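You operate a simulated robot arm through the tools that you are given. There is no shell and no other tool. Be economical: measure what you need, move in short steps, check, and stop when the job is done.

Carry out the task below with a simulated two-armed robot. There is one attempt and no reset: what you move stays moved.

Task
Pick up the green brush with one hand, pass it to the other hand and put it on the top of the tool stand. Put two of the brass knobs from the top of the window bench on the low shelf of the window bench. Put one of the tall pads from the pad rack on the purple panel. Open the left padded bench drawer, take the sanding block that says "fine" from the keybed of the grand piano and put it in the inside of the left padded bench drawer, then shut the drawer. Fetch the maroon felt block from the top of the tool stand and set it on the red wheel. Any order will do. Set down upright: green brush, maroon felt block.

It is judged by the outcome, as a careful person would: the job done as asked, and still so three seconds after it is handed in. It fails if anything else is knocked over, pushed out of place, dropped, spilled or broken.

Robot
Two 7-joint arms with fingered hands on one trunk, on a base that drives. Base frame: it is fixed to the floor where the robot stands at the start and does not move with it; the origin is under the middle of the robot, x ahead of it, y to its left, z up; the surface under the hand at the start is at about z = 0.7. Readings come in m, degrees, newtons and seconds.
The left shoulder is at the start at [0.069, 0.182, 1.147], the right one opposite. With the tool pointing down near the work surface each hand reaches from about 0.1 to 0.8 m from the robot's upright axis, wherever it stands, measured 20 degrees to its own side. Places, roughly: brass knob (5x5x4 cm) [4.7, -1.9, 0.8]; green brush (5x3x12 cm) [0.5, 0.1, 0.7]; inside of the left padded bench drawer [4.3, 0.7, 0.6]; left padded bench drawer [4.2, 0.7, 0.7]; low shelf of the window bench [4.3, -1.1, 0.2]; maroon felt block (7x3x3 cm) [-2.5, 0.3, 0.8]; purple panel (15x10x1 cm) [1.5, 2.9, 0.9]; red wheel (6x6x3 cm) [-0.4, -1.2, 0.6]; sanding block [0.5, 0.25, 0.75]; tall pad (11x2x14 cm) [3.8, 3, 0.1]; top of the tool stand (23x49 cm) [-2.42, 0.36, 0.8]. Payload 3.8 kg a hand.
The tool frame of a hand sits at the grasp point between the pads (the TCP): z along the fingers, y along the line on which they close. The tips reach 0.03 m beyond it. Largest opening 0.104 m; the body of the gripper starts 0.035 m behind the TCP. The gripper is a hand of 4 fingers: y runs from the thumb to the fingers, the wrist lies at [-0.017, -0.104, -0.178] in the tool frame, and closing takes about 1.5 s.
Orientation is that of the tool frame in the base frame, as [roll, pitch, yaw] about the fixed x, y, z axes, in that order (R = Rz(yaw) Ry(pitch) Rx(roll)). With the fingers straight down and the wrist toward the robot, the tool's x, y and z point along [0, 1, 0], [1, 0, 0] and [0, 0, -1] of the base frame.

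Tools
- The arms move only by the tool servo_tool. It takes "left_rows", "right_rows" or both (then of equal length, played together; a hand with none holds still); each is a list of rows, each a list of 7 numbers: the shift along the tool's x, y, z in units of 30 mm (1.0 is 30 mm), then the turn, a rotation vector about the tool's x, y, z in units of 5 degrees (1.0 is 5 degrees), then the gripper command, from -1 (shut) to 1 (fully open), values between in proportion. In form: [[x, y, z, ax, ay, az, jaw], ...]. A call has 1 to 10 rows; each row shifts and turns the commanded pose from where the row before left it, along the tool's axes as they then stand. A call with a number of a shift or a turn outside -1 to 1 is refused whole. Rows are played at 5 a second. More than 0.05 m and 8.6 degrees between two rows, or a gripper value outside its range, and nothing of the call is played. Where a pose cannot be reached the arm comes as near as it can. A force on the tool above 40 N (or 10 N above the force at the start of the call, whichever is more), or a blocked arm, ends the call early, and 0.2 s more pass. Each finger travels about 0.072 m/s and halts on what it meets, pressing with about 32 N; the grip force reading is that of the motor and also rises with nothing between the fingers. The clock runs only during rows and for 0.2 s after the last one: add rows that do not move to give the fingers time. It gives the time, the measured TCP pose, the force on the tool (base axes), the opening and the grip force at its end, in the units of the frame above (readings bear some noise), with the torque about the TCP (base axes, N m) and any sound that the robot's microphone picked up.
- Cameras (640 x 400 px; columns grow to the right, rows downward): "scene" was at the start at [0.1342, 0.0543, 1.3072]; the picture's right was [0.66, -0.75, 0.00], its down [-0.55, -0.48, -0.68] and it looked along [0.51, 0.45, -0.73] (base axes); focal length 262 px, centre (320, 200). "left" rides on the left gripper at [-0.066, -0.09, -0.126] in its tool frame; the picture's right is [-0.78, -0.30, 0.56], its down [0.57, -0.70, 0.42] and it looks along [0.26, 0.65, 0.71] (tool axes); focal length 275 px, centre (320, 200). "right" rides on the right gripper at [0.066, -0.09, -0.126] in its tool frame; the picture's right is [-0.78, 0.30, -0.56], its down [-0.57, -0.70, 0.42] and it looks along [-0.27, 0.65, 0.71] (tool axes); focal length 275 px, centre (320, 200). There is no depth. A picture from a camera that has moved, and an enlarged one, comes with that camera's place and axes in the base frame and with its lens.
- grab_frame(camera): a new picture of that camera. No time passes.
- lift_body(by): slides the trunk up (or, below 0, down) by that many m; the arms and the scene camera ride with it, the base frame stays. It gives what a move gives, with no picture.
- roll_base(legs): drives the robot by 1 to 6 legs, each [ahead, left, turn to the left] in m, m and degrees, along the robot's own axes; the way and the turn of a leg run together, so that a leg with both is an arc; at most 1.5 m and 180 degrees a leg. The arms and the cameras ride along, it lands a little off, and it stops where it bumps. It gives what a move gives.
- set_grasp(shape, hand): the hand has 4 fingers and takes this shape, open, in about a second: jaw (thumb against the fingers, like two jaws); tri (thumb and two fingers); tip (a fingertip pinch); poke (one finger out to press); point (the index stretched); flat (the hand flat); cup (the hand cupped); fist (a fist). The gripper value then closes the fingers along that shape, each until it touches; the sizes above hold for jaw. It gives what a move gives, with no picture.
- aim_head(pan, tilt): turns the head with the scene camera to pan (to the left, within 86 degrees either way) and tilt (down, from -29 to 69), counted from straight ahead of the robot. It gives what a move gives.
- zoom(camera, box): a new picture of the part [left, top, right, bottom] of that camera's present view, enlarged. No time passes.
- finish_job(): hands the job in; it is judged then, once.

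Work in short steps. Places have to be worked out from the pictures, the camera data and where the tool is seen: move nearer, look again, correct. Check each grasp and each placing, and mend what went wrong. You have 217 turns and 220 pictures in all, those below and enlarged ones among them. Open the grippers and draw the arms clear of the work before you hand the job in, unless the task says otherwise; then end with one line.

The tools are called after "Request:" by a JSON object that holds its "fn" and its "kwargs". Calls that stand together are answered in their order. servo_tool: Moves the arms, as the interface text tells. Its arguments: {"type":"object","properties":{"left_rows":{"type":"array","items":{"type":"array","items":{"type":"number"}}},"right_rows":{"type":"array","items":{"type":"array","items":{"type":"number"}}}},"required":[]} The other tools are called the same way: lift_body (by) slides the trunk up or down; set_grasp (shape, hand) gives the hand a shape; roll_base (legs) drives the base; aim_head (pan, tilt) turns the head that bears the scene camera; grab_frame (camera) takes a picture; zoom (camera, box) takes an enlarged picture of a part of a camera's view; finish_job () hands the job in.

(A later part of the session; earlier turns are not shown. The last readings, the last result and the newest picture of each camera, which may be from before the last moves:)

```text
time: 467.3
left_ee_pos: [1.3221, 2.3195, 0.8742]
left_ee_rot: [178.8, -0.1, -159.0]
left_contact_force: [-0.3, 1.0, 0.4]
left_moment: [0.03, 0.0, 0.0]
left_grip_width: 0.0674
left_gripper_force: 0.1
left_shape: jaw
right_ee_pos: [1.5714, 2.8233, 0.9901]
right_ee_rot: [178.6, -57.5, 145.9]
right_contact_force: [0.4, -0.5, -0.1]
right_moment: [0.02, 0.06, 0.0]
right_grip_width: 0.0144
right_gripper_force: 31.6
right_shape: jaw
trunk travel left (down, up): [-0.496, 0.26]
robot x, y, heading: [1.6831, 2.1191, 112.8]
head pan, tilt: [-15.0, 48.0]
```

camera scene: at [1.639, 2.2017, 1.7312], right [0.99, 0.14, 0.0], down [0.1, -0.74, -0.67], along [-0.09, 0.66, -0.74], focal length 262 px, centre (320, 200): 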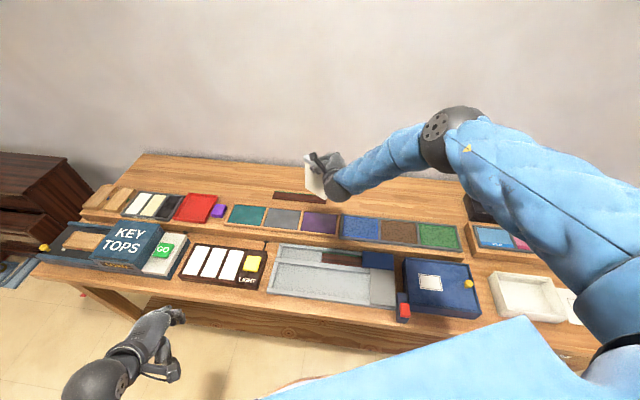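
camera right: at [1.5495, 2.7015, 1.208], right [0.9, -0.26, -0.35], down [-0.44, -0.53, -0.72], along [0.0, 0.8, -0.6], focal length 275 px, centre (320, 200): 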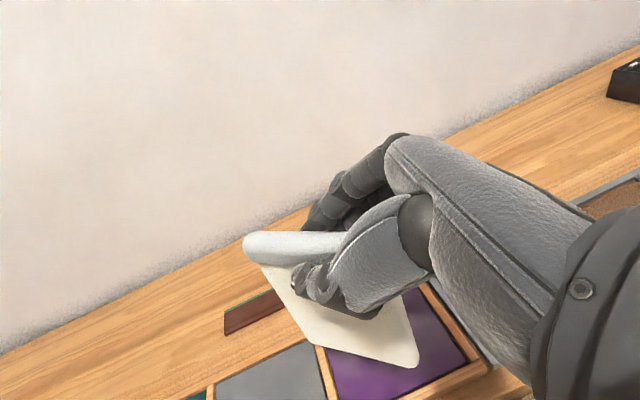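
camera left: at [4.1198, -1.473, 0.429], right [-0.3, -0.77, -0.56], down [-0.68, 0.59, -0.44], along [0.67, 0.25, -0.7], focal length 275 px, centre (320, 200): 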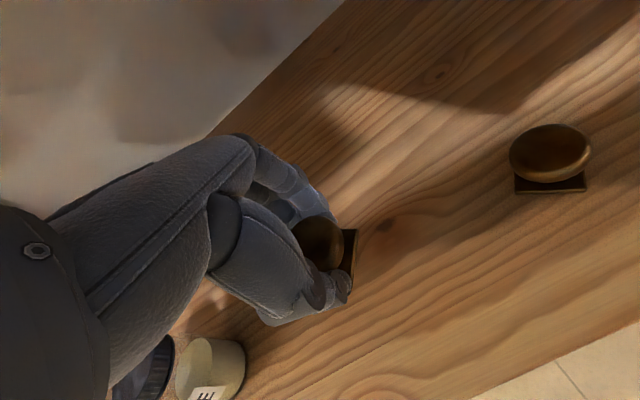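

Request:
{"fn": "lift_body", "kwargs": {"by": -0.006}}

Request:
{"fn": "lift_body", "kwargs": {"by": -0.006}}

Request:
{"fn": "zoom", "kwargs": {"camera": "scene", "box": [270, 140, 370, 210]}}

```text
time: 467.8
left_ee_pos: [1.3219, 2.3193, 0.8675]
left_ee_rot: [178.8, 0.0, -159.0]
left_contact_force: [0.0, 0.7, -0.4]
left_moment: [0.0, 0.03, 0.01]
left_grip_width: 0.0671
left_gripper_force: 0.0
left_shape: jaw
right_ee_pos: [1.5724, 2.8241, 0.9885]
right_ee_rot: [178.2, -57.7, 146.1]
right_contact_force: [3.8, -0.9, 14.5]
right_moment: [0.16, 0.18, 0.03]
right_grip_width: 0.015
right_gripper_force: 32.2
right_shape: jaw
trunk travel left (down, up): [-0.49, 0.266]
robot x, y, heading: [1.6804, 2.1143, 113.0]
head pan, tilt: [-15.0, 48.0]
```

```text
time: 468.4
left_ee_pos: [1.3237, 2.3177, 0.8625]
left_ee_rot: [178.5, 0.0, -159.0]
left_contact_force: [-0.1, 0.7, -1.1]
left_moment: [-0.03, -0.01, 0.01]
left_grip_width: 0.0673
left_gripper_force: 0.0
left_shape: jaw
right_ee_pos: [1.5726, 2.8234, 0.9829]
right_ee_rot: [178.1, -57.9, 146.1]
right_contact_force: [7.5, -1.3, 26.0]
right_moment: [0.36, 0.25, 0.11]
right_grip_width: 0.0167
right_gripper_force: 31.8
right_shape: jaw
trunk travel left (down, up): [-0.484, 0.272]
robot x, y, heading: [1.6837, 2.1203, 112.9]
head pan, tilt: [-15.0, 48.0]
```

```text
5.71 times, centred on (320, 175) of scene
camera zoom: at [1.6657, 2.2161, 1.4923], right [0.99, 0.14, 0.0], down [0.1, -0.73, -0.67], along [-0.09, 0.66, -0.74], focal length 1498 px, centre (320, 343)
```

zoom: 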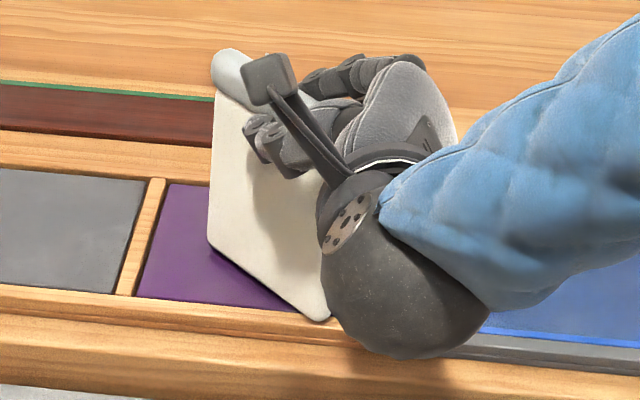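

Contact, but the near corner rests on the frame's front rim: the panel lies a bit lower (z ≈ 0.86) and further back than I reckoned. I lift 1.5 cm, shift +2.3 cm in y with the base, and lower again.

Request:
{"fn": "lift_body", "kwargs": {"by": 0.02}}

Request:
{"fn": "roll_base", "kwargs": {"legs": [[0.021, -0.009, 0]]}}

Request:
{"fn": "lift_body", "kwargs": {"by": -0.012}}

Request:
{"fn": "zoom", "kwargs": {"camera": "scene", "box": [270, 140, 370, 210]}}

```text
time: 469.0
left_ee_pos: [1.3229, 2.3193, 0.8817]
left_ee_rot: [178.9, -0.1, -158.8]
left_contact_force: [-0.7, 0.1, 0.1]
left_moment: [0.0, -0.02, -0.01]
left_grip_width: 0.067
left_gripper_force: 0.0
left_shape: jaw
right_ee_pos: [1.572, 2.8218, 0.9961]
right_ee_rot: [179.1, -57.2, 145.6]
right_contact_force: [-0.5, 0.1, -0.9]
right_moment: [0.0, 0.01, -0.02]
right_grip_width: 0.0158
right_gripper_force: 32.0
right_shape: jaw
trunk travel left (down, up): [-0.504, 0.252]
robot x, y, heading: [1.6852, 2.1183, 112.8]
head pan, tilt: [-15.0, 48.0]
```

```text
time: 469.8
left_ee_pos: [1.323, 2.3427, 0.8817]
left_ee_rot: [178.8, -0.1, -158.9]
left_contact_force: [0.8, 0.5, -0.4]
left_moment: [-0.01, 0.02, 0.0]
left_grip_width: 0.0673
left_gripper_force: 0.0
left_shape: jaw
right_ee_pos: [1.572, 2.8463, 0.9978]
right_ee_rot: [178.9, -57.3, 145.6]
right_contact_force: [0.5, 0.4, -0.3]
right_moment: [0.01, 0.02, -0.02]
right_grip_width: 0.0157
right_gripper_force: 32.0
right_shape: jaw
trunk travel left (down, up): [-0.504, 0.252]
robot x, y, heading: [1.6827, 2.1396, 112.9]
head pan, tilt: [-15.0, 48.0]
```

```text
time: 470.4
left_ee_pos: [1.3234, 2.3415, 0.8696]
left_ee_rot: [178.8, -0.2, -159.1]
left_contact_force: [0.2, -0.3, -0.6]
left_moment: [0.02, 0.0, 0.02]
left_grip_width: 0.0672
left_gripper_force: 0.0
left_shape: jaw
right_ee_pos: [1.5705, 2.8465, 0.986]
right_ee_rot: [179.0, -57.4, 145.6]
right_contact_force: [0.7, 0.1, -0.9]
right_moment: [-0.02, -0.07, 0.02]
right_grip_width: 0.016
right_gripper_force: 31.3
right_shape: jaw
trunk travel left (down, up): [-0.492, 0.264]
robot x, y, heading: [1.6833, 2.1411, 112.6]
head pan, tilt: [-15.0, 48.0]
```

```text
5.71 times, centred on (320, 175) of scene
camera zoom: at [1.6646, 2.2418, 1.4998], right [0.99, 0.14, 0.0], down [0.1, -0.74, -0.67], along [-0.09, 0.66, -0.74], focal length 1498 px, centre (320, 343)
```

zoom: 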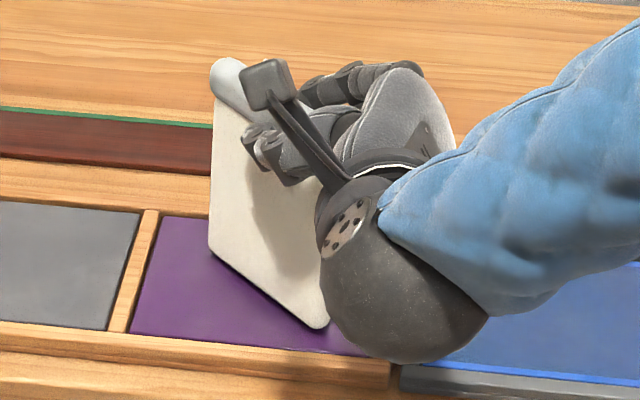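

The foot is now inside the purple area. I lower in small steps to contact.

Request:
{"fn": "lift_body", "kwargs": {"by": -0.004}}

Request:
{"fn": "lift_body", "kwargs": {"by": -0.003}}

Request:
{"fn": "lift_body", "kwargs": {"by": -0.003}}

```text
time: 471.0
left_ee_pos: [1.3229, 2.342, 0.865]
left_ee_rot: [178.7, -0.1, -159.1]
left_contact_force: [-0.7, 0.3, -0.8]
left_moment: [0.03, 0.0, 0.02]
left_grip_width: 0.0671
left_gripper_force: 0.0
left_shape: jaw
right_ee_pos: [1.5714, 2.8458, 0.9832]
right_ee_rot: [178.3, -57.7, 146.0]
right_contact_force: [0.8, 0.9, 7.1]
right_moment: [0.12, 0.19, 0.01]
right_grip_width: 0.0161
right_gripper_force: 32.2
right_shape: jaw
trunk travel left (down, up): [-0.488, 0.268]
robot x, y, heading: [1.6788, 2.1439, 112.8]
head pan, tilt: [-15.0, 48.0]
```

```text
time: 471.5
left_ee_pos: [1.3224, 2.342, 0.8626]
left_ee_rot: [178.7, -0.1, -158.9]
left_contact_force: [-0.1, 0.7, -0.3]
left_moment: [0.03, -0.03, 0.0]
left_grip_width: 0.0672
left_gripper_force: 0.0
left_shape: jaw
right_ee_pos: [1.5714, 2.8457, 0.983]
right_ee_rot: [178.4, -57.7, 145.9]
right_contact_force: [1.9, 0.5, 18.3]
right_moment: [0.26, 0.27, 0.04]
right_grip_width: 0.0159
right_gripper_force: 32.4
right_shape: jaw
trunk travel left (down, up): [-0.485, 0.271]
robot x, y, heading: [1.6799, 2.1405, 112.7]
head pan, tilt: [-15.0, 48.0]
```

```text
time: 472.0
left_ee_pos: [1.3236, 2.3412, 0.8604]
left_ee_rot: [178.5, -0.1, -159.0]
left_contact_force: [-0.2, 1.0, 0.0]
left_moment: [0.03, 0.03, 0.0]
left_grip_width: 0.0672
left_gripper_force: 0.0
left_shape: jaw
right_ee_pos: [1.5722, 2.8467, 0.9809]
right_ee_rot: [178.1, -57.8, 146.0]
right_contact_force: [3.3, 1.0, 25.5]
right_moment: [0.43, 0.31, 0.08]
right_grip_width: 0.0163
right_gripper_force: 32.3
right_shape: jaw
trunk travel left (down, up): [-0.482, 0.274]
robot x, y, heading: [1.6853, 2.1426, 112.9]
head pan, tilt: [-15.0, 48.0]
```

Firm contact. I ease off 4 mm and open slowly.

Request:
{"fn": "lift_body", "kwargs": {"by": 0.004}}

Request:
{"fn": "servo_tool", "kwargs": {"right_rows": [[0, 0, 0, 0, 0, 0, -0.7], [0, 0, 0, 0, 0, 0, -0.5], [0, 0, 0, 0, 0, 0, -0.3], [0, 0, 0, 0, 0, 0, -0.1], [0, 0, 0, 0, 0, 0, 0.1], [0, 0, 0, 0, 0, 0, 0.1]]}}

Request:
{"fn": "zoom", "kwargs": {"camera": "scene", "box": [270, 140, 370, 210]}}

```text
time: 472.5
left_ee_pos: [1.3215, 2.3413, 0.8637]
left_ee_rot: [178.8, 0.0, -158.9]
left_contact_force: [0.4, 0.7, -0.4]
left_moment: [0.01, 0.0, 0.02]
left_grip_width: 0.0674
left_gripper_force: 0.1
left_shape: jaw
right_ee_pos: [1.5711, 2.8456, 0.9817]
right_ee_rot: [178.5, -57.6, 146.0]
right_contact_force: [0.8, 3.4, 16.4]
right_moment: [0.37, 0.18, 0.07]
right_grip_width: 0.0163
right_gripper_force: 32.0
right_shape: jaw
trunk travel left (down, up): [-0.486, 0.27]
robot x, y, heading: [1.6839, 2.1412, 112.5]
head pan, tilt: [-15.0, 48.0]
```

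```text
time: 473.9
left_ee_pos: [1.323, 2.344, 0.8632]
left_ee_rot: [178.8, -0.1, -159.0]
left_contact_force: [0.1, 0.4, 0.3]
left_moment: [0.0, -0.03, -0.03]
left_grip_width: 0.0674
left_gripper_force: 0.1
left_shape: jaw
right_ee_pos: [1.5716, 2.8463, 0.9796]
right_ee_rot: [178.7, -57.4, 145.7]
right_contact_force: [-0.3, -0.2, -0.6]
right_moment: [-0.01, 0.01, 0.0]
right_grip_width: 0.0568
right_gripper_force: 0.1
right_shape: jaw
trunk travel left (down, up): [-0.486, 0.27]
robot x, y, heading: [1.6817, 2.1417, 112.6]
head pan, tilt: [-15.0, 48.0]
```

```text
5.71 times, centred on (320, 175) of scene
camera zoom: at [1.6641, 2.2423, 1.4938], right [0.99, 0.14, 0.0], down [0.1, -0.74, -0.67], along [-0.09, 0.66, -0.74], focal length 1498 px, centre (320, 343)
```

zoom: 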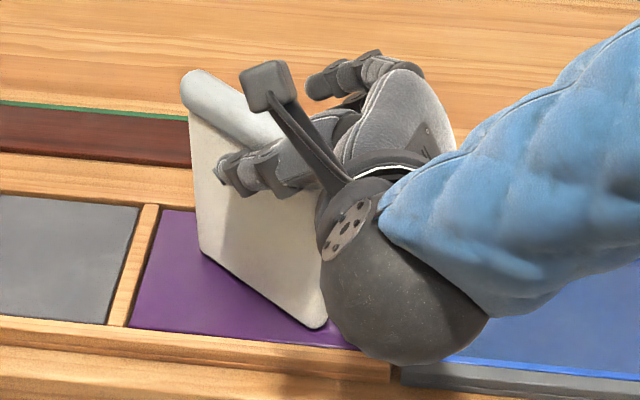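

Opened, the pad seems to lean on the thumb. I re-grip it upright, reduce the downward press, and then open only a few millimetres to see whether it stands.

Request:
{"fn": "servo_tool", "kwargs": {"right_rows": [[0, 0, 0, 0, 0, 0, -0.4], [0, 0, 0, 0, 0, 0, -1], [0, 0, 0, 0, 0, 0, -1], [0, 0, 0, 0, 0, 0, -1], [0, 0, 0, 0, 0, 0, -1]]}}

Request:
{"fn": "zoom", "kwargs": {"camera": "scene", "box": [270, 140, 370, 210]}}

```text
time: 475.1
left_ee_pos: [1.323, 2.342, 0.8631]
left_ee_rot: [178.8, -0.1, -158.9]
left_contact_force: [0.1, -1.0, -0.4]
left_moment: [0.03, 0.0, -0.02]
left_grip_width: 0.0673
left_gripper_force: 0.1
left_shape: jaw
right_ee_pos: [1.5706, 2.8454, 0.9798]
right_ee_rot: [178.9, -57.4, 145.6]
right_contact_force: [-0.7, 0.8, 0.8]
right_moment: [0.03, -0.02, -0.02]
right_grip_width: 0.0118
right_gripper_force: 32.6
right_shape: jaw
trunk travel left (down, up): [-0.486, 0.27]
robot x, y, heading: [1.6824, 2.1396, 112.9]
head pan, tilt: [-15.0, 48.0]
```

```text
5.71 times, centred on (320, 175) of scene
camera zoom: at [1.6641, 2.2423, 1.4938], right [0.99, 0.14, 0.0], down [0.1, -0.74, -0.67], along [-0.09, 0.66, -0.74], focal length 1498 px, centre (320, 343)
```

zoom: 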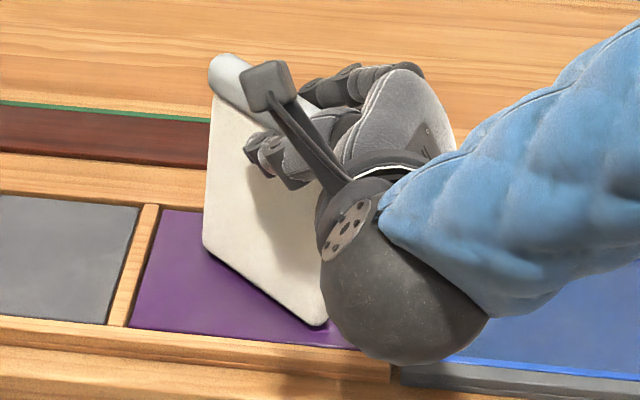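

Force is now near zero. I open just a few mm and check.

Request:
{"fn": "servo_tool", "kwargs": {"right_rows": [[0, 0, 0, 0, 0, 0, -0.75], [0, 0, 0, 0, 0, 0, -0.65], [0, 0, 0, 0, 0, 0, -0.58], [0, 0, 0, 0, 0, 0, -0.58], [0, 0, 0, 0, 0, 0, -0.58]]}}

Request:
{"fn": "zoom", "kwargs": {"camera": "scene", "box": [270, 140, 370, 210]}}

```text
time: 476.3
left_ee_pos: [1.3216, 2.3427, 0.8634]
left_ee_rot: [178.9, 0.0, -158.9]
left_contact_force: [0.5, -0.1, 0.5]
left_moment: [0.02, 0.0, -0.02]
left_grip_width: 0.0673
left_gripper_force: 0.1
left_shape: jaw
right_ee_pos: [1.5714, 2.8467, 0.9801]
right_ee_rot: [178.6, -57.5, 145.9]
right_contact_force: [-0.7, -0.2, -0.6]
right_moment: [0.0, -0.03, -0.02]
right_grip_width: 0.0212
right_gripper_force: 0.0
right_shape: jaw
trunk travel left (down, up): [-0.486, 0.27]
robot x, y, heading: [1.6808, 2.1405, 112.8]
head pan, tilt: [-15.0, 48.0]
```

```text
5.71 times, centred on (320, 175) of scene
camera zoom: at [1.6641, 2.2422, 1.4938], right [0.99, 0.14, 0.0], down [0.1, -0.74, -0.67], along [-0.09, 0.66, -0.74], focal length 1498 px, centre (320, 343)
```

zoom: 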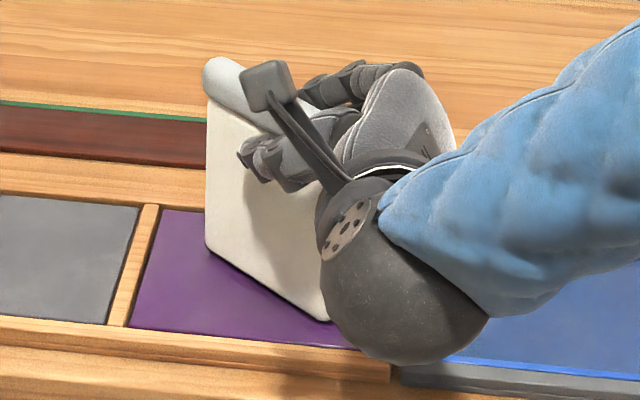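

Comparing with the image's vertical, the pad was leaning while gripped and straightened up once released, so it does stand. I open fully and confirm from the hand camera.

Request:
{"fn": "servo_tool", "kwargs": {"right_rows": [[0, 0, 0, 0, 0, 0, -0.4], [0, 0, 0, 0, 0, 0, -0.2], [0, 0, 0, 0, 0, 0, 0], [0, 0, 0, 0, 0, 0, 0.2], [0, 0, 0, 0, 0, 0, 0.4], [0, 0, 0, 0, 0, 0, 0.6], [0, 0, 0, 0, 0, 0, 0.6]]}}

Request:
{"fn": "grab_frame", "kwargs": {"camera": "right"}}

Request:
{"fn": "zoom", "kwargs": {"camera": "scene", "box": [270, 140, 370, 210]}}

```text
time: 477.9
left_ee_pos: [1.3224, 2.3434, 0.8637]
left_ee_rot: [178.7, 0.0, -159.0]
left_contact_force: [0.0, 0.0, 0.4]
left_moment: [-0.02, 0.01, -0.01]
left_grip_width: 0.0675
left_gripper_force: 0.0
left_shape: jaw
right_ee_pos: [1.5712, 2.846, 0.9808]
right_ee_rot: [178.7, -57.4, 145.8]
right_contact_force: [0.2, -0.5, 0.0]
right_moment: [0.0, -0.01, 0.0]
right_grip_width: 0.0828
right_gripper_force: 0.0
right_shape: jaw
trunk travel left (down, up): [-0.486, 0.27]
robot x, y, heading: [1.6847, 2.1394, 112.9]
head pan, tilt: [-15.0, 48.0]
```

```text
23 pictures are left
camera right: at [1.5767, 2.7303, 1.1023], right [0.9, -0.27, -0.35], down [-0.44, -0.54, -0.72], along [0.0, 0.8, -0.6], focal length 275 px, centre (320, 200)
```

right: 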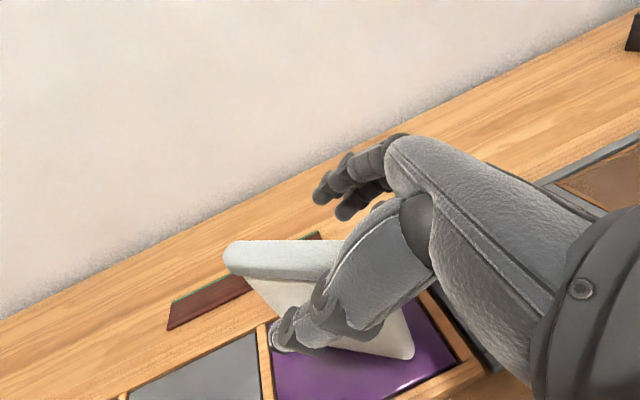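

```text
5.71 times, centred on (320, 175) of scene
camera zoom: at [1.6641, 2.2422, 1.4938], right [0.99, 0.14, 0.0], down [0.1, -0.74, -0.67], along [-0.09, 0.66, -0.74], focal length 1498 px, centre (320, 343)
```

zoom: 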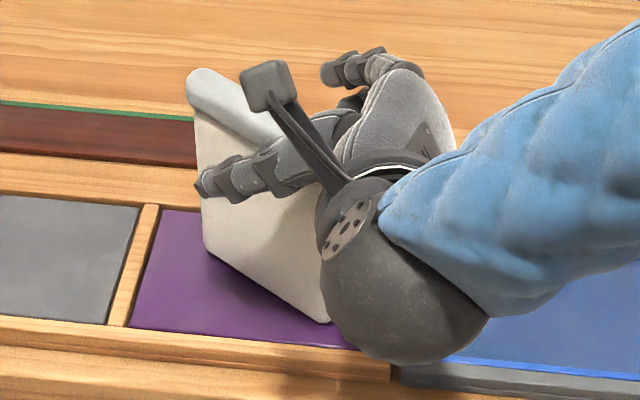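

The pad stands by itself, with the thumb and fingers both clear. I withdraw straight out along the hand's axis using the base.

Request:
{"fn": "roll_base", "kwargs": {"legs": [[-0.168, -0.11, 0]]}}

Request:
{"fn": "grab_frame", "kwargs": {"camera": "scene"}}

```text
time: 479.5
left_ee_pos: [1.4908, 2.2307, 0.8631]
left_ee_rot: [178.8, -0.1, -159.0]
left_contact_force: [0.3, -0.4, 0.4]
left_moment: [0.01, 0.0, 0.02]
left_grip_width: 0.0672
left_gripper_force: 0.0
left_shape: jaw
right_ee_pos: [1.7409, 2.733, 0.9809]
right_ee_rot: [178.6, -57.5, 145.7]
right_contact_force: [0.6, -0.3, 0.1]
right_moment: [-0.01, -0.02, -0.01]
right_grip_width: 0.0829
right_gripper_force: 0.0
right_shape: jaw
trunk travel left (down, up): [-0.486, 0.27]
robot x, y, heading: [1.8519, 2.0286, 112.7]
head pan, tilt: [-15.0, 48.0]
```

```text
21 pictures are left
camera scene: at [1.8331, 2.1284, 1.4939], right [0.99, 0.13, 0.0], down [0.1, -0.74, -0.67], along [-0.09, 0.66, -0.74], focal length 262 px, centre (320, 200)
```

scene: 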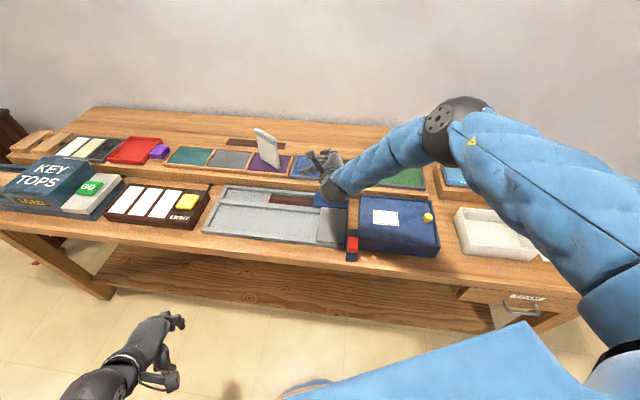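

The pad stands on the purple panel. The last job is the maroon block. I back off, turn to face −x and drive west along the north side of the piano.

Request:
{"fn": "roll_base", "kwargs": {"legs": [[-0.25, 0, 0], [0, 0, 67.3], [1.1, 0, 0], [1.1, 0, 0]]}}

Request:
{"fn": "servo_tool", "kwargs": {"right_rows": [[0, 0, -0.3, 0, -1, 0, 0], [0, 0, -0.3, 0, -1, 0, 0], [0, 0, -0.3, 0, -1, 0, 0], [0, 0, -0.3, 0, -1, 0, 0], [0, 0, 0, 0, -1, 0, 0], [0, 0, 0, 0, -1, 0, 0], [0, 0, 0, 0, -1, 0, 0], [0, 0, 0, 0, -1, 0, 0], [0, 0, 0, 0, -1, 0, 0], [0, 0, 0, 0, -1, 0, 0]], "left_rows": [[0, 0.9, -0.5, 0, 0, 0, 0], [0, 0.9, -0.5, 0, 0, 0, 0], [0, 0.9, -0.5, 0, 0, 0, 0], [0, 0.9, -0.5, 0, 0, 0, 0], [0, 0.9, -0.5, 0, 0, 0, 0], [0, 0.9, -0.5, 0, 0, 0, 0], [0, 0.9, -0.5, 0, 0, 0, 0], [0, 0.9, -0.5, 0, 0, 0, 0], [0, 0.9, -0.5, 0, 0, 0, 0], [0, 0, 0, 0, 0, 0, 0]]}}

```text
time: 494.7
left_ee_pos: [-0.5681, 1.5236, 0.8631]
left_ee_rot: [178.8, -0.2, -91.3]
left_contact_force: [0.4, 0.0, 0.1]
left_moment: [-0.01, 0.0, 0.01]
left_grip_width: 0.0671
left_gripper_force: 0.0
left_shape: jaw
right_ee_pos: [-0.9384, 1.9465, 0.9798]
right_ee_rot: [178.7, -57.4, -146.5]
right_contact_force: [0.3, 0.2, -0.3]
right_moment: [-0.01, 0.02, 0.01]
right_grip_width: 0.0829
right_gripper_force: 0.0
right_shape: jaw
trunk travel left (down, up): [-0.486, 0.27]
robot x, y, heading: [-0.2438, 1.7821, -179.6]
head pan, tilt: [-15.0, 48.0]
```

```text
time: 496.9
left_ee_pos: [-0.807, 1.5278, 1.0043]
left_ee_rot: [178.8, -0.1, -91.2]
left_contact_force: [-0.3, -0.4, 0.1]
left_moment: [-0.01, -0.01, -0.02]
left_grip_width: 0.0528
left_gripper_force: 0.1
left_shape: jaw
right_ee_pos: [-0.9144, 1.96, 1.0031]
right_ee_rot: [179.4, -7.3, -147.6]
right_contact_force: [-0.3, 0.2, 0.6]
right_moment: [0.02, 0.0, 0.02]
right_grip_width: 0.0528
right_gripper_force: 0.1
right_shape: jaw
trunk travel left (down, up): [-0.486, 0.27]
robot x, y, heading: [-0.2439, 1.7791, -179.5]
head pan, tilt: [-15.0, 48.0]
```

Request:
{"fn": "roll_base", "kwargs": {"legs": [[1.15, 0, -0.5], [0, 0.67, 0], [0, 0.67, 0]]}}

Request:
{"fn": "servo_tool", "kwargs": {"left_rows": [[0, 0, 0, 0, 0, -1, 0], [0, 0, 0, 0, 0, -1, 0], [0, 0, 0, 0, 0, -1, 0], [0, 0, 0, 0, 0, -1, 0], [0, 0, 0, 0, 0, -1, 0], [0, 0, 0, 0, 0, -1, 0], [0, 0, 0, 0, 0, -1, 0], [0, 0, 0, 0, 0, -1, 0], [0, 0, 0, 0, 0, -1, 0], [0, 0, 0, 0, 0, -1, 0]], "right_rows": [[0, 0, 0, 0, -0.7, -1, 0], [0, 0, 0, 0, -0.7, -1, 0], [0, 0, 0, 0, 0, -1, 0], [0, 0, 0, 0, 0, -1, 0], [0, 0, 0, 0, 0, -1, 0], [0, 0, 0, 0, 0, -1, 0], [0, 0, 0, 0, 0, -1, 0], [0, 0, 0, 0, 0, -1, 0], [0, 0, 0, 0, 0, -1, 0], [0, 0, 0, 0, 0, -1, 0]]}}

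Request:
{"fn": "servo_tool", "kwargs": {"left_rows": [[0, 0, 0, 0, 0, -1, 0], [0, 0, 0, 0, 0, -1, 0], [0, 0, 0, 0, 0, -1, 0], [0, 0, 0, 0, 0, -1, 0], [0, 0, 0, 0, 0, -1, 0], [0, 0, 0, 0, 0, -1, 0], [0, 0, 0, 0, 0, -1, 0], [0, 0, 0, 0, 0, -1, 0]], "right_rows": [[-0.5, -0.9, -0.3, 0, 0, 0, 0], [-0.5, -0.9, -0.3, 0, 0, 0, 0], [-0.5, -0.9, -0.3, 0, 0, 0, 0], [-0.5, -0.9, -0.3, 0, 0, 0, 0], [-0.5, -0.9, -0.3, 0, 0, 0, 0], [-0.5, -0.9, -0.3, 0, 0, 0, 0], [-0.5, -0.9, -0.3, 0, 0, 0, 0], [-0.5, -0.9, -0.3, 0, 0, 0, 0]]}}

```text
time: 509.5
left_ee_pos: [-2.0004, 0.2055, 1.0046]
left_ee_rot: [178.8, -0.1, -92.5]
left_contact_force: [-0.4, -0.3, -0.8]
left_moment: [0.0, -0.02, 0.03]
left_grip_width: 0.0524
left_gripper_force: 0.0
left_shape: jaw
right_ee_pos: [-2.0984, 0.6412, 1.0033]
right_ee_rot: [179.3, -7.4, -148.8]
right_contact_force: [0.6, 0.4, 0.3]
right_moment: [0.02, 0.01, 0.01]
right_grip_width: 0.0526
right_gripper_force: 0.1
right_shape: jaw
trunk travel left (down, up): [-0.486, 0.27]
robot x, y, heading: [-1.4368, 0.4453, 179.1]
head pan, tilt: [-15.0, 48.0]
```

```text
time: 511.7
left_ee_pos: [-1.9988, 0.2068, 1.0049]
left_ee_rot: [179.2, 1.0, -42.4]
left_contact_force: [-0.3, 0.3, 0.2]
left_moment: [0.0, -0.01, -0.02]
left_grip_width: 0.0524
left_gripper_force: 0.1
left_shape: jaw
right_ee_pos: [-2.0977, 0.6415, 1.0037]
right_ee_rot: [178.8, 0.9, -98.8]
right_contact_force: [-0.2, 0.4, -0.3]
right_moment: [-0.05, 0.02, 0.03]
right_grip_width: 0.0524
right_gripper_force: 0.1
right_shape: jaw
trunk travel left (down, up): [-0.486, 0.27]
robot x, y, heading: [-1.4314, 0.4497, 179.1]
head pan, tilt: [-15.0, 48.0]
```

```text
time: 513.5
left_ee_pos: [-1.9995, 0.2074, 1.0044]
left_ee_rot: [179.9, 1.3, -2.4]
left_contact_force: [-0.3, -0.2, -0.1]
left_moment: [-0.01, 0.0, -0.02]
left_grip_width: 0.0524
left_gripper_force: 0.1
left_shape: jaw
right_ee_pos: [-1.8632, 0.7233, 1.0717]
right_ee_rot: [178.8, 0.7, -98.9]
right_contact_force: [-0.5, 0.3, 0.4]
right_moment: [-0.02, 0.03, -0.03]
right_grip_width: 0.0526
right_gripper_force: 0.1
right_shape: jaw
trunk travel left (down, up): [-0.486, 0.27]
robot x, y, heading: [-1.4305, 0.4481, 179.2]
head pan, tilt: [-15.0, 48.0]
```

The left hand reached its orientation comfortably this time. I extend it slightly and lift the right hand higher, clear of the key bench.

Request:
{"fn": "servo_tool", "kwargs": {"left_rows": [[-0.78, -0.83, 0, 0, 0, -0.24, 0], [-0.78, -0.83, 0, 0, 0, -0.24, 0], [0, 0, 0, 0, 0, 0, 0], [0, 0, 0, 0, 0, 0, 0], [0, 0, 0, 0, 0, 0, 0], [0, 0, 0, 0, 0, 0, 0]], "right_rows": [[0, 0, -0.9, 0, 0, 0, 0], [0, 0, -0.9, 0, 0, 0, 0], [0, 0, -0.9, 0, 0, 0, 0], [0, 0, -0.9, 0, 0, 0, 0], [0, 0, -0.9, 0, 0, 0, 0], [0, 0, -0.5, 0, 0, 0, 0]]}}

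```text
time: 514.9
left_ee_pos: [-2.0467, 0.2551, 1.0028]
left_ee_rot: [179.9, 1.1, -0.1]
left_contact_force: [0.4, 0.5, -0.6]
left_moment: [0.03, 0.03, 0.02]
left_grip_width: 0.0526
left_gripper_force: 0.0
left_shape: jaw
right_ee_pos: [-1.8623, 0.7204, 1.2233]
right_ee_rot: [179.0, 0.7, -98.9]
right_contact_force: [0.9, -0.2, -0.2]
right_moment: [0.0, 0.0, 0.0]
right_grip_width: 0.0525
right_gripper_force: 0.1
right_shape: jaw
trunk travel left (down, up): [-0.486, 0.27]
robot x, y, heading: [-1.4306, 0.445, 179.5]
head pan, tilt: [-15.0, 48.0]
```

Request:
{"fn": "roll_base", "kwargs": {"legs": [[0.3, -0.05, 0.3], [0.12, 0, 0]]}}

Request:
{"fn": "grab_frame", "kwargs": {"camera": "left"}}

```text
time: 517.8
left_ee_pos: [-2.4688, 0.3028, 1.0019]
left_ee_rot: [179.9, 1.2, 0.3]
left_contact_force: [-0.7, 0.5, 0.0]
left_moment: [-0.02, 0.01, 0.01]
left_grip_width: 0.0522
left_gripper_force: 0.1
left_shape: jaw
right_ee_pos: [-2.2895, 0.7702, 1.2221]
right_ee_rot: [179.0, 0.6, -98.4]
right_contact_force: [-0.2, 0.5, -0.4]
right_moment: [0.02, -0.03, -0.03]
right_grip_width: 0.0524
right_gripper_force: 0.1
right_shape: jaw
trunk travel left (down, up): [-0.486, 0.27]
robot x, y, heading: [-1.8578, 0.4997, 179.8]
head pan, tilt: [-15.0, 48.0]
```

```text
20 pictures are left
camera left: at [-2.533, 0.3933, 1.1285], right [-0.79, 0.29, -0.54], down [0.56, 0.7, -0.44], along [0.25, -0.65, -0.72], focal length 275 px, centre (320, 200)
```

left: 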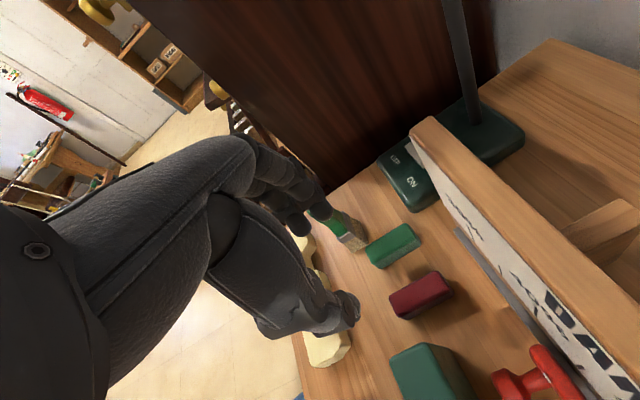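

The maroon block is at [−2.492, 0.306], right below the hand. I lower with the trunk.

Request:
{"fn": "lift_body", "kwargs": {"by": -0.1}}

Request:
{"fn": "lift_body", "kwargs": {"by": -0.05}}

Request:
{"fn": "grab_frame", "kwargs": {"camera": "left"}}

```text
time: 519.1
left_ee_pos: [-2.4681, 0.3036, 0.9035]
left_ee_rot: [-180.0, 1.2, 0.3]
left_contact_force: [0.1, 1.5, -0.2]
left_moment: [0.03, 0.03, -0.02]
left_grip_width: 0.0525
left_gripper_force: 0.1
left_shape: jaw
right_ee_pos: [-2.2873, 0.7704, 1.1234]
right_ee_rot: [178.8, 0.6, -98.5]
right_contact_force: [0.7, -0.3, -0.6]
right_moment: [-0.02, -0.01, 0.01]
right_grip_width: 0.0526
right_gripper_force: 0.0
right_shape: jaw
trunk travel left (down, up): [-0.386, 0.37]
robot x, y, heading: [-1.8572, 0.5001, 179.8]
head pan, tilt: [-15.0, 48.0]
```

```text
time: 520.0
left_ee_pos: [-2.4679, 0.3034, 0.8526]
left_ee_rot: [179.9, 1.3, 0.2]
left_contact_force: [0.0, 0.0, 0.3]
left_moment: [-0.02, 0.02, 0.01]
left_grip_width: 0.0522
left_gripper_force: 0.0
left_shape: jaw
right_ee_pos: [-2.2873, 0.7695, 1.0732]
right_ee_rot: [178.8, 0.8, -98.5]
right_contact_force: [0.4, 0.3, -0.6]
right_moment: [-0.01, 0.0, 0.01]
right_grip_width: 0.0523
right_gripper_force: 0.1
right_shape: jaw
trunk travel left (down, up): [-0.336, 0.42]
robot x, y, heading: [-1.8595, 0.4932, 179.7]
head pan, tilt: [-15.0, 48.0]
```

```text
19 pictures are left
camera left: at [-2.5316, 0.3933, 0.9798], right [-0.79, 0.29, -0.54], down [0.56, 0.7, -0.44], along [0.25, -0.65, -0.72], focal length 275 px, centre (320, 200)
```

left: 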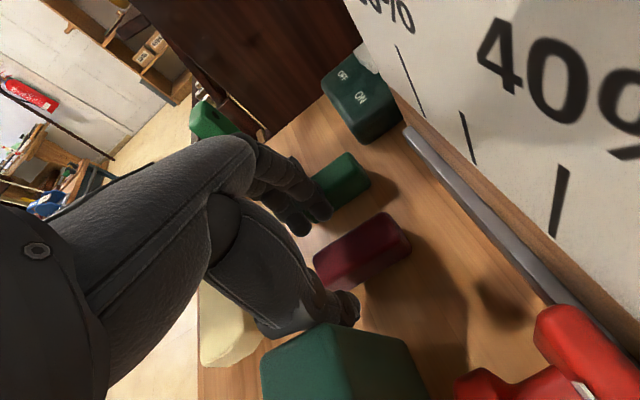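

The block sits between the thumb and fingers. I shift 1 cm deeper, lower the last 1.6 cm, and close.

Request:
{"fn": "servo_tool", "kwargs": {"left_rows": [[-0.3, -0.05, 0.28, 0, 0, 0, 0], [0, 0, 0.28, 0, 0, 0, 0], [0, 0, 0, 0, 0, 0, -0.4], [0, 0, 0, 0, 0, 0, -0.8], [0, 0, 0, 0, 0, 0, -1], [0, 0, 0, 0, 0, 0, -1], [0, 0, 0, 0, 0, 0, -1]]}}

Request:
{"fn": "lift_body", "kwargs": {"by": 0.12}}

Request:
{"fn": "grab_frame", "kwargs": {"camera": "left"}}

```text
time: 521.6
left_ee_pos: [-2.4765, 0.3035, 0.8377]
left_ee_rot: [-180.0, 1.3, 0.5]
left_contact_force: [9.9, -0.9, 4.9]
left_moment: [0.7, 1.6, -0.81]
left_grip_width: 0.0195
left_gripper_force: 32.3
left_shape: jaw
right_ee_pos: [-2.2864, 0.7693, 1.0736]
right_ee_rot: [178.7, 0.7, -98.5]
right_contact_force: [0.6, -0.8, 0.1]
right_moment: [0.0, 0.0, -0.01]
right_grip_width: 0.052
right_gripper_force: 0.0
right_shape: jaw
trunk travel left (down, up): [-0.336, 0.42]
robot x, y, heading: [-1.857, 0.5005, 179.8]
head pan, tilt: [-15.0, 48.0]
```

```text
time: 523.1
left_ee_pos: [-2.4782, 0.3044, 0.9555]
left_ee_rot: [180.0, 1.2, 0.5]
left_contact_force: [0.5, -0.6, -0.4]
left_moment: [0.03, 0.02, -0.03]
left_grip_width: 0.0193
left_gripper_force: 31.6
left_shape: jaw
right_ee_pos: [-2.2878, 0.7702, 1.1917]
right_ee_rot: [178.9, 0.8, -98.4]
right_contact_force: [-0.1, 0.7, 0.5]
right_moment: [0.03, -0.03, -0.01]
right_grip_width: 0.0526
right_gripper_force: 0.0
right_shape: jaw
trunk travel left (down, up): [-0.456, 0.3]
robot x, y, heading: [-1.8537, 0.5037, 179.7]
head pan, tilt: [-15.0, 48.0]
```

```text
18 pictures are left
camera left: at [-2.5418, 0.3946, 1.0819], right [-0.79, 0.29, -0.54], down [0.56, 0.7, -0.44], along [0.25, -0.65, -0.72], focal length 275 px, centre (320, 200)
```

left: 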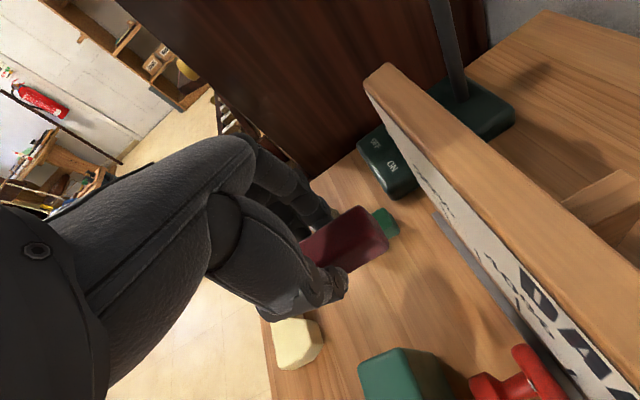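

The maroon block is gripped and the neighbours stand. I lift more, back away, and take one look at the stand.

Request:
{"fn": "lift_body", "kwargs": {"by": 0.1}}

Request:
{"fn": "roll_base", "kwargs": {"legs": [[-0.45, 0, 0]]}}

Request:
{"fn": "aim_head", "kwargs": {"pan": 0, "tilt": 35}}

Request:
{"fn": "grab_frame", "kwargs": {"camera": "scene"}}

```text
time: 524.5
left_ee_pos: [-2.477, 0.3042, 1.056]
left_ee_rot: [-180.0, 1.2, 0.4]
left_contact_force: [1.1, -0.3, -0.4]
left_moment: [0.05, 0.01, 0.01]
left_grip_width: 0.0193
left_gripper_force: 32.3
left_shape: jaw
right_ee_pos: [-2.2886, 0.7695, 1.2923]
right_ee_rot: [178.9, 0.6, -98.4]
right_contact_force: [0.1, -0.3, 1.1]
right_moment: [0.03, -0.01, -0.02]
right_grip_width: 0.0523
right_gripper_force: 0.0
right_shape: jaw
trunk travel left (down, up): [-0.556, 0.2]
robot x, y, heading: [-1.8526, 0.4986, 179.8]
head pan, tilt: [-15.0, 48.0]
```

```text
time: 527.1
left_ee_pos: [-2.0457, 0.3044, 1.0567]
left_ee_rot: [-179.9, 1.2, -0.2]
left_contact_force: [-0.2, 0.6, 0.4]
left_moment: [0.02, -0.01, -0.02]
left_grip_width: 0.0197
left_gripper_force: 32.0
left_shape: jaw
right_ee_pos: [-1.8543, 0.7678, 1.2926]
right_ee_rot: [178.8, 0.6, -98.8]
right_contact_force: [-0.5, 0.1, -0.1]
right_moment: [-0.01, 0.03, 0.01]
right_grip_width: 0.0523
right_gripper_force: 0.1
right_shape: jaw
trunk travel left (down, up): [-0.556, 0.2]
robot x, y, heading: [-1.4244, 0.4985, 179.4]
head pan, tilt: [-15.0, 48.0]
```

```text
time: 527.9
left_ee_pos: [-2.046, 0.3049, 1.0557]
left_ee_rot: [180.0, 1.3, 0.0]
left_contact_force: [0.6, 0.4, -1.4]
left_moment: [-0.04, -0.01, -0.01]
left_grip_width: 0.0196
left_gripper_force: 31.9
left_shape: jaw
right_ee_pos: [-1.8547, 0.7688, 1.2918]
right_ee_rot: [178.8, 0.7, -98.7]
right_contact_force: [-0.4, 0.1, -0.1]
right_moment: [0.01, -0.02, 0.04]
right_grip_width: 0.0523
right_gripper_force: 0.1
right_shape: jaw
trunk travel left (down, up): [-0.556, 0.2]
robot x, y, heading: [-1.4215, 0.502, 179.3]
head pan, tilt: [0.0, 35.0]
```

```text
17 pictures are left
camera scene: at [-1.5251, 0.4996, 1.583], right [0.01, 1.0, 0.0], down [0.57, -0.01, -0.82], along [-0.82, 0.01, -0.57], focal length 262 px, centre (320, 200)
```

scene: 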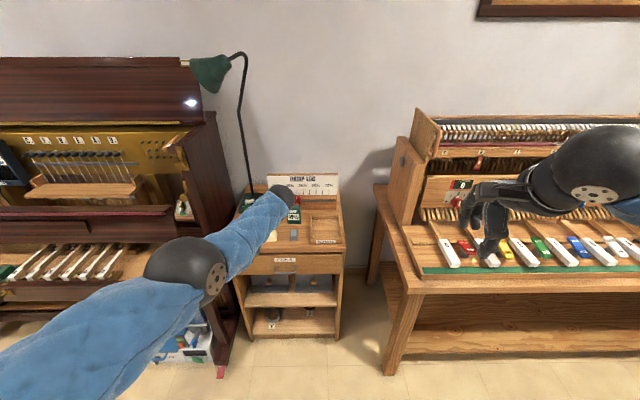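

Now on to the cart: I turn left to face −y, then move over in front of it.

Request:
{"fn": "roll_base", "kwargs": {"legs": [[0, 0, 90.6], [0.65, 0, 0], [0, 0.82, 0]]}}

Request:
{"fn": "aim_head", "kwargs": {"pan": 0, "tilt": 45}}

Request:
{"fn": "grab_frame", "kwargs": {"camera": "scene"}}

```text
time: 539.4
left_ee_pos: [-0.4093, -0.7976, 1.057]
left_ee_rot: [-180.0, 1.2, 89.6]
left_contact_force: [-0.1, 0.2, -0.7]
left_moment: [-0.03, -0.01, 0.01]
left_grip_width: 0.0191
left_gripper_force: 31.8
left_shape: jaw
right_ee_pos: [-0.8722, -0.6026, 1.2926]
right_ee_rot: [178.9, 0.7, -9.3]
right_contact_force: [0.9, 0.5, 0.8]
right_moment: [0.0, 0.01, -0.01]
right_grip_width: 0.0524
right_gripper_force: 0.1
right_shape: jaw
trunk travel left (down, up): [-0.556, 0.2]
robot x, y, heading: [-0.5961, -0.1719, -90.8]
head pan, tilt: [0.0, 35.0]
```

```text
time: 540.1
left_ee_pos: [-0.4104, -0.7976, 1.0552]
left_ee_rot: [-180.0, 1.2, 89.7]
left_contact_force: [0.3, 0.1, -0.4]
left_moment: [-0.02, -0.07, 0.0]
left_grip_width: 0.0196
left_gripper_force: 31.4
left_shape: jaw
right_ee_pos: [-0.8733, -0.6025, 1.2929]
right_ee_rot: [178.8, 0.7, -9.2]
right_contact_force: [0.4, -0.2, -0.4]
right_moment: [-0.03, 0.02, 0.02]
right_grip_width: 0.0522
right_gripper_force: 0.0
right_shape: jaw
trunk travel left (down, up): [-0.556, 0.2]
robot x, y, heading: [-0.5994, -0.1711, -90.9]
head pan, tilt: [0.0, 45.0]
```

```text
16 pictures are left
camera scene: at [-0.5978, -0.2682, 1.5683], right [-1.0, 0.02, 0.0], down [0.01, 0.71, -0.71], along [-0.01, -0.71, -0.71], focal length 262 px, centre (320, 200)
```

scene: 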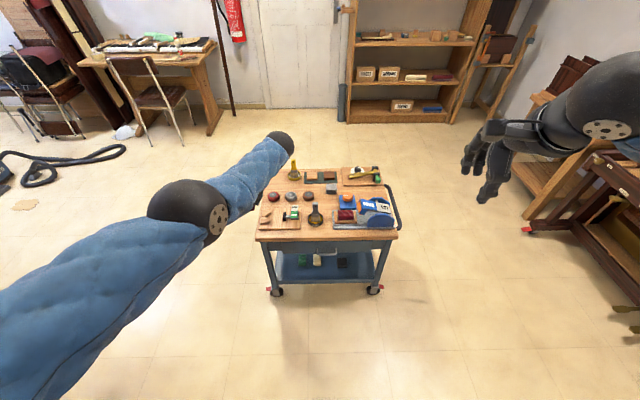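

Request:
{"fn": "zoom", "kwargs": {"camera": "scene", "box": [245, 155, 405, 255]}}

```text
4.00 times, centred on (325, 205) of scene
camera zoom: at [-0.5978, -0.2682, 1.5683], right [-1.0, 0.02, 0.0], down [0.01, 0.71, -0.71], along [-0.01, -0.71, -0.71], focal length 1049 px, centre (300, 180)
```

zoom: 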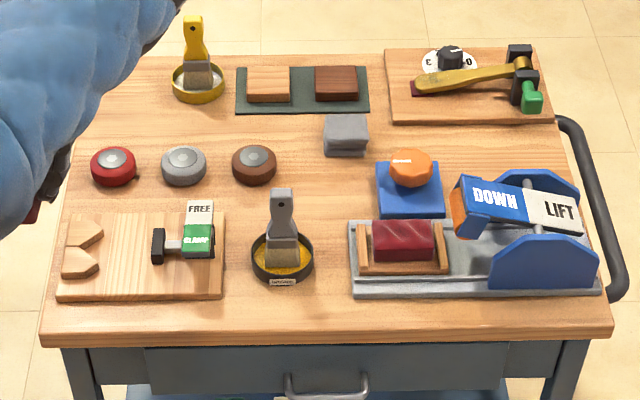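

The red wheel is at the left of the cart at about [−0.37, −1.25]. I drive up to it, keeping the block high, then check with the hand camera.

Request:
{"fn": "roll_base", "kwargs": {"legs": [[0.42, 0.03, 0.9]]}}

Request:
{"fn": "grab_frame", "kwargs": {"camera": "left"}}

Request:
{"fn": "grab_frame", "kwargs": {"camera": "scene"}}

```text
time: 542.8
left_ee_pos: [-0.3774, -1.2286, 1.0551]
left_ee_rot: [-180.0, 1.2, 90.4]
left_contact_force: [-0.7, -0.4, -0.7]
left_moment: [-0.01, -0.01, 0.0]
left_grip_width: 0.0192
left_gripper_force: 32.5
left_shape: jaw
right_ee_pos: [-0.8427, -1.04, 1.2918]
right_ee_rot: [178.9, 0.6, -8.4]
right_contact_force: [-0.1, 0.4, -0.2]
right_moment: [-0.01, -0.01, -0.03]
right_grip_width: 0.0525
right_gripper_force: 0.0
right_shape: jaw
trunk travel left (down, up): [-0.556, 0.2]
robot x, y, heading: [-0.5741, -0.6054, -90.3]
head pan, tilt: [0.0, 45.0]
```

```text
14 pictures are left
camera left: at [-0.4673, -1.2915, 1.1822], right [-0.29, -0.79, -0.54], down [-0.7, 0.56, -0.44], along [0.65, 0.25, -0.72], focal length 275 px, centre (320, 200)
```

left: 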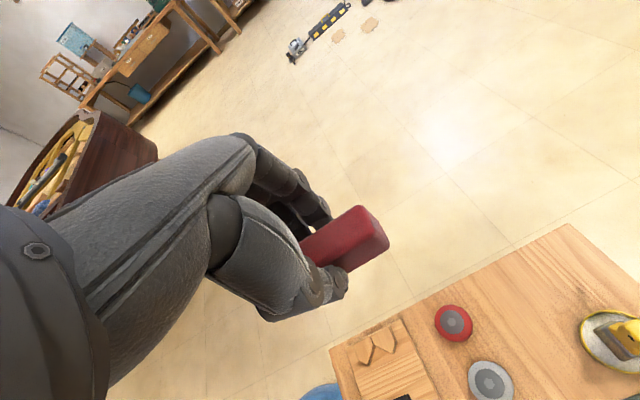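

```text
13 pictures are left
camera scene: at [-0.5724, -0.7015, 1.5683], right [-1.0, 0.0, 0.0], down [0.0, 0.71, -0.71], along [0.0, -0.71, -0.71], focal length 262 px, centre (320, 200)
```

scene: 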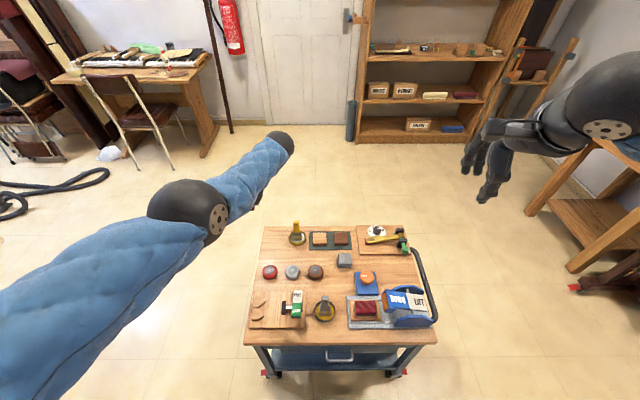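

Both views give the wheel's top at [−0.376, −1.237, 0.642], and the block's centre is within 6 mm of it. I lower 0.33 m with the trunk and check.

Request:
{"fn": "lift_body", "kwargs": {"by": -0.33}}

Request:
{"fn": "grab_frame", "kwargs": {"camera": "left"}}

Request:
{"fn": "grab_frame", "kwargs": {"camera": "scene"}}

```text
time: 546.0
left_ee_pos: [-0.3776, -1.2271, 0.7274]
left_ee_rot: [179.9, 1.2, 90.4]
left_contact_force: [0.2, 0.7, 0.7]
left_moment: [0.01, 0.03, 0.0]
left_grip_width: 0.0193
left_gripper_force: 32.4
left_shape: jaw
right_ee_pos: [-0.8429, -1.0435, 0.9567]
right_ee_rot: [180.0, 0.8, -8.4]
right_contact_force: [-0.1, 0.1, 0.2]
right_moment: [-0.02, 0.0, 0.01]
right_grip_width: 0.0525
right_gripper_force: 0.0
right_shape: jaw
trunk travel left (down, up): [-0.226, 0.53]
robot x, y, heading: [-0.5728, -0.6083, -90.0]
head pan, tilt: [0.0, 45.0]
```

```text
12 pictures are left
camera left: at [-0.4674, -1.2909, 0.853], right [-0.29, -0.79, -0.54], down [-0.7, 0.56, -0.44], along [0.65, 0.25, -0.72], focal length 275 px, centre (320, 200)
```

left: 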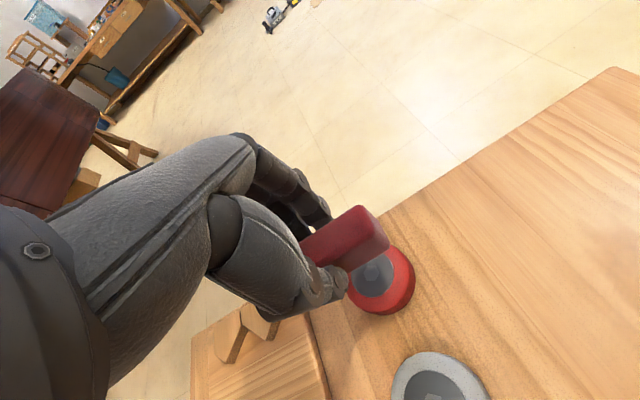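

```text
11 pictures are left
camera scene: at [-0.5729, -0.7898, 1.2346], right [-1.0, 0.0, 0.0], down [0.0, 0.71, -0.71], along [0.0, -0.71, -0.71], focal length 262 px, centre (320, 200)
```

scene: 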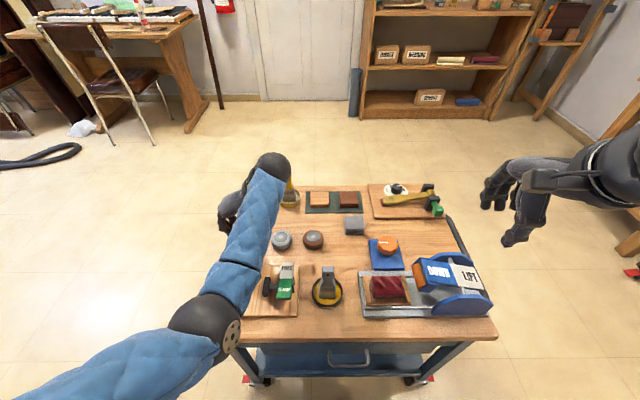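

The block is right over the wheel. I lower the last 4 cm in steps.

Request:
{"fn": "lift_body", "kwargs": {"by": -0.035}}

Request:
{"fn": "lift_body", "kwargs": {"by": -0.005}}

Request:
{"fn": "lift_body", "kwargs": {"by": -0.004}}

```text
time: 546.8
left_ee_pos: [-0.3781, -1.2271, 0.6905]
left_ee_rot: [-180.0, 1.3, 90.3]
left_contact_force: [0.7, -0.3, 1.3]
left_moment: [0.02, -0.01, 0.0]
left_grip_width: 0.0195
left_gripper_force: 31.9
left_shape: jaw
right_ee_pos: [-0.8444, -1.0524, 0.9107]
right_ee_rot: [-177.9, 1.1, -8.4]
right_contact_force: [-0.5, 0.3, 0.1]
right_moment: [0.02, 0.0, 0.01]
right_grip_width: 0.0524
right_gripper_force: 0.0
right_shape: jaw
trunk travel left (down, up): [-0.191, 0.565]
robot x, y, heading: [-0.574, -0.6089, -90.5]
head pan, tilt: [0.0, 45.0]
```

```text
time: 547.3
left_ee_pos: [-0.3786, -1.2274, 0.6872]
left_ee_rot: [180.0, 1.2, 90.4]
left_contact_force: [0.2, -0.2, -0.4]
left_moment: [0.01, 0.01, -0.01]
left_grip_width: 0.0192
left_gripper_force: 32.5
left_shape: jaw
right_ee_pos: [-0.8442, -1.0541, 0.9043]
right_ee_rot: [-177.9, 1.0, -8.3]
right_contact_force: [-0.6, -0.5, 0.2]
right_moment: [0.0, 0.01, 0.04]
right_grip_width: 0.0523
right_gripper_force: 0.0
right_shape: jaw
trunk travel left (down, up): [-0.186, 0.57]
robot x, y, heading: [-0.5742, -0.6055, -90.1]
head pan, tilt: [0.0, 45.0]
```

```text
time: 547.9
left_ee_pos: [-0.378, -1.2278, 0.6839]
left_ee_rot: [-180.0, 1.4, 90.3]
left_contact_force: [0.3, 0.5, 7.3]
left_moment: [-0.06, 0.01, 0.02]
left_grip_width: 0.02
left_gripper_force: 31.9
left_shape: jaw
right_ee_pos: [-0.8437, -1.0559, 0.9014]
right_ee_rot: [-177.8, 1.1, -8.4]
right_contact_force: [-0.2, 0.2, -1.3]
right_moment: [0.03, 0.01, -0.02]
right_grip_width: 0.0525
right_gripper_force: 0.0
right_shape: jaw
trunk travel left (down, up): [-0.182, 0.574]
robot x, y, heading: [-0.5707, -0.6011, -90.1]
head pan, tilt: [0.0, 45.0]
```

Contact at 7 N. I open gently and look.

Request:
{"fn": "servo_tool", "kwargs": {"left_rows": [[0, 0, 0, 0, 0, 0, -0.6], [0, 0, 0, 0, 0, 0, -0.4], [0, 0, 0, 0, 0, 0, -0.2], [0, 0, 0, 0, 0, 0, 0], [0, 0, 0, 0, 0, 0, 0.1], [0, 0, 0, 0, 0, 0, 0.1]]}}

Request:
{"fn": "grab_frame", "kwargs": {"camera": "left"}}

```text
time: 549.3
left_ee_pos: [-0.3775, -1.2273, 0.6822]
left_ee_rot: [-179.9, 1.3, 90.4]
left_contact_force: [0.1, 0.9, 0.4]
left_moment: [0.02, -0.04, 0.03]
left_grip_width: 0.0567
left_gripper_force: 0.1
left_shape: jaw
right_ee_pos: [-0.8438, -1.0564, 0.9006]
right_ee_rot: [-177.7, 1.1, -8.4]
right_contact_force: [-0.1, 0.8, -0.1]
right_moment: [0.01, 0.01, 0.01]
right_grip_width: 0.0524
right_gripper_force: 0.1
right_shape: jaw
trunk travel left (down, up): [-0.182, 0.574]
robot x, y, heading: [-0.5749, -0.6055, -90.3]
head pan, tilt: [0.0, 45.0]
```

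```text
10 pictures are left
camera left: at [-0.4673, -1.2911, 0.8084], right [-0.29, -0.79, -0.54], down [-0.7, 0.56, -0.44], along [0.65, 0.25, -0.72], focal length 275 px, centre (320, 200)
```

left: 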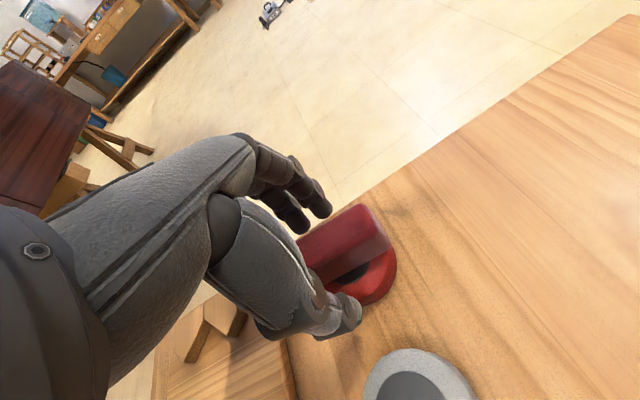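

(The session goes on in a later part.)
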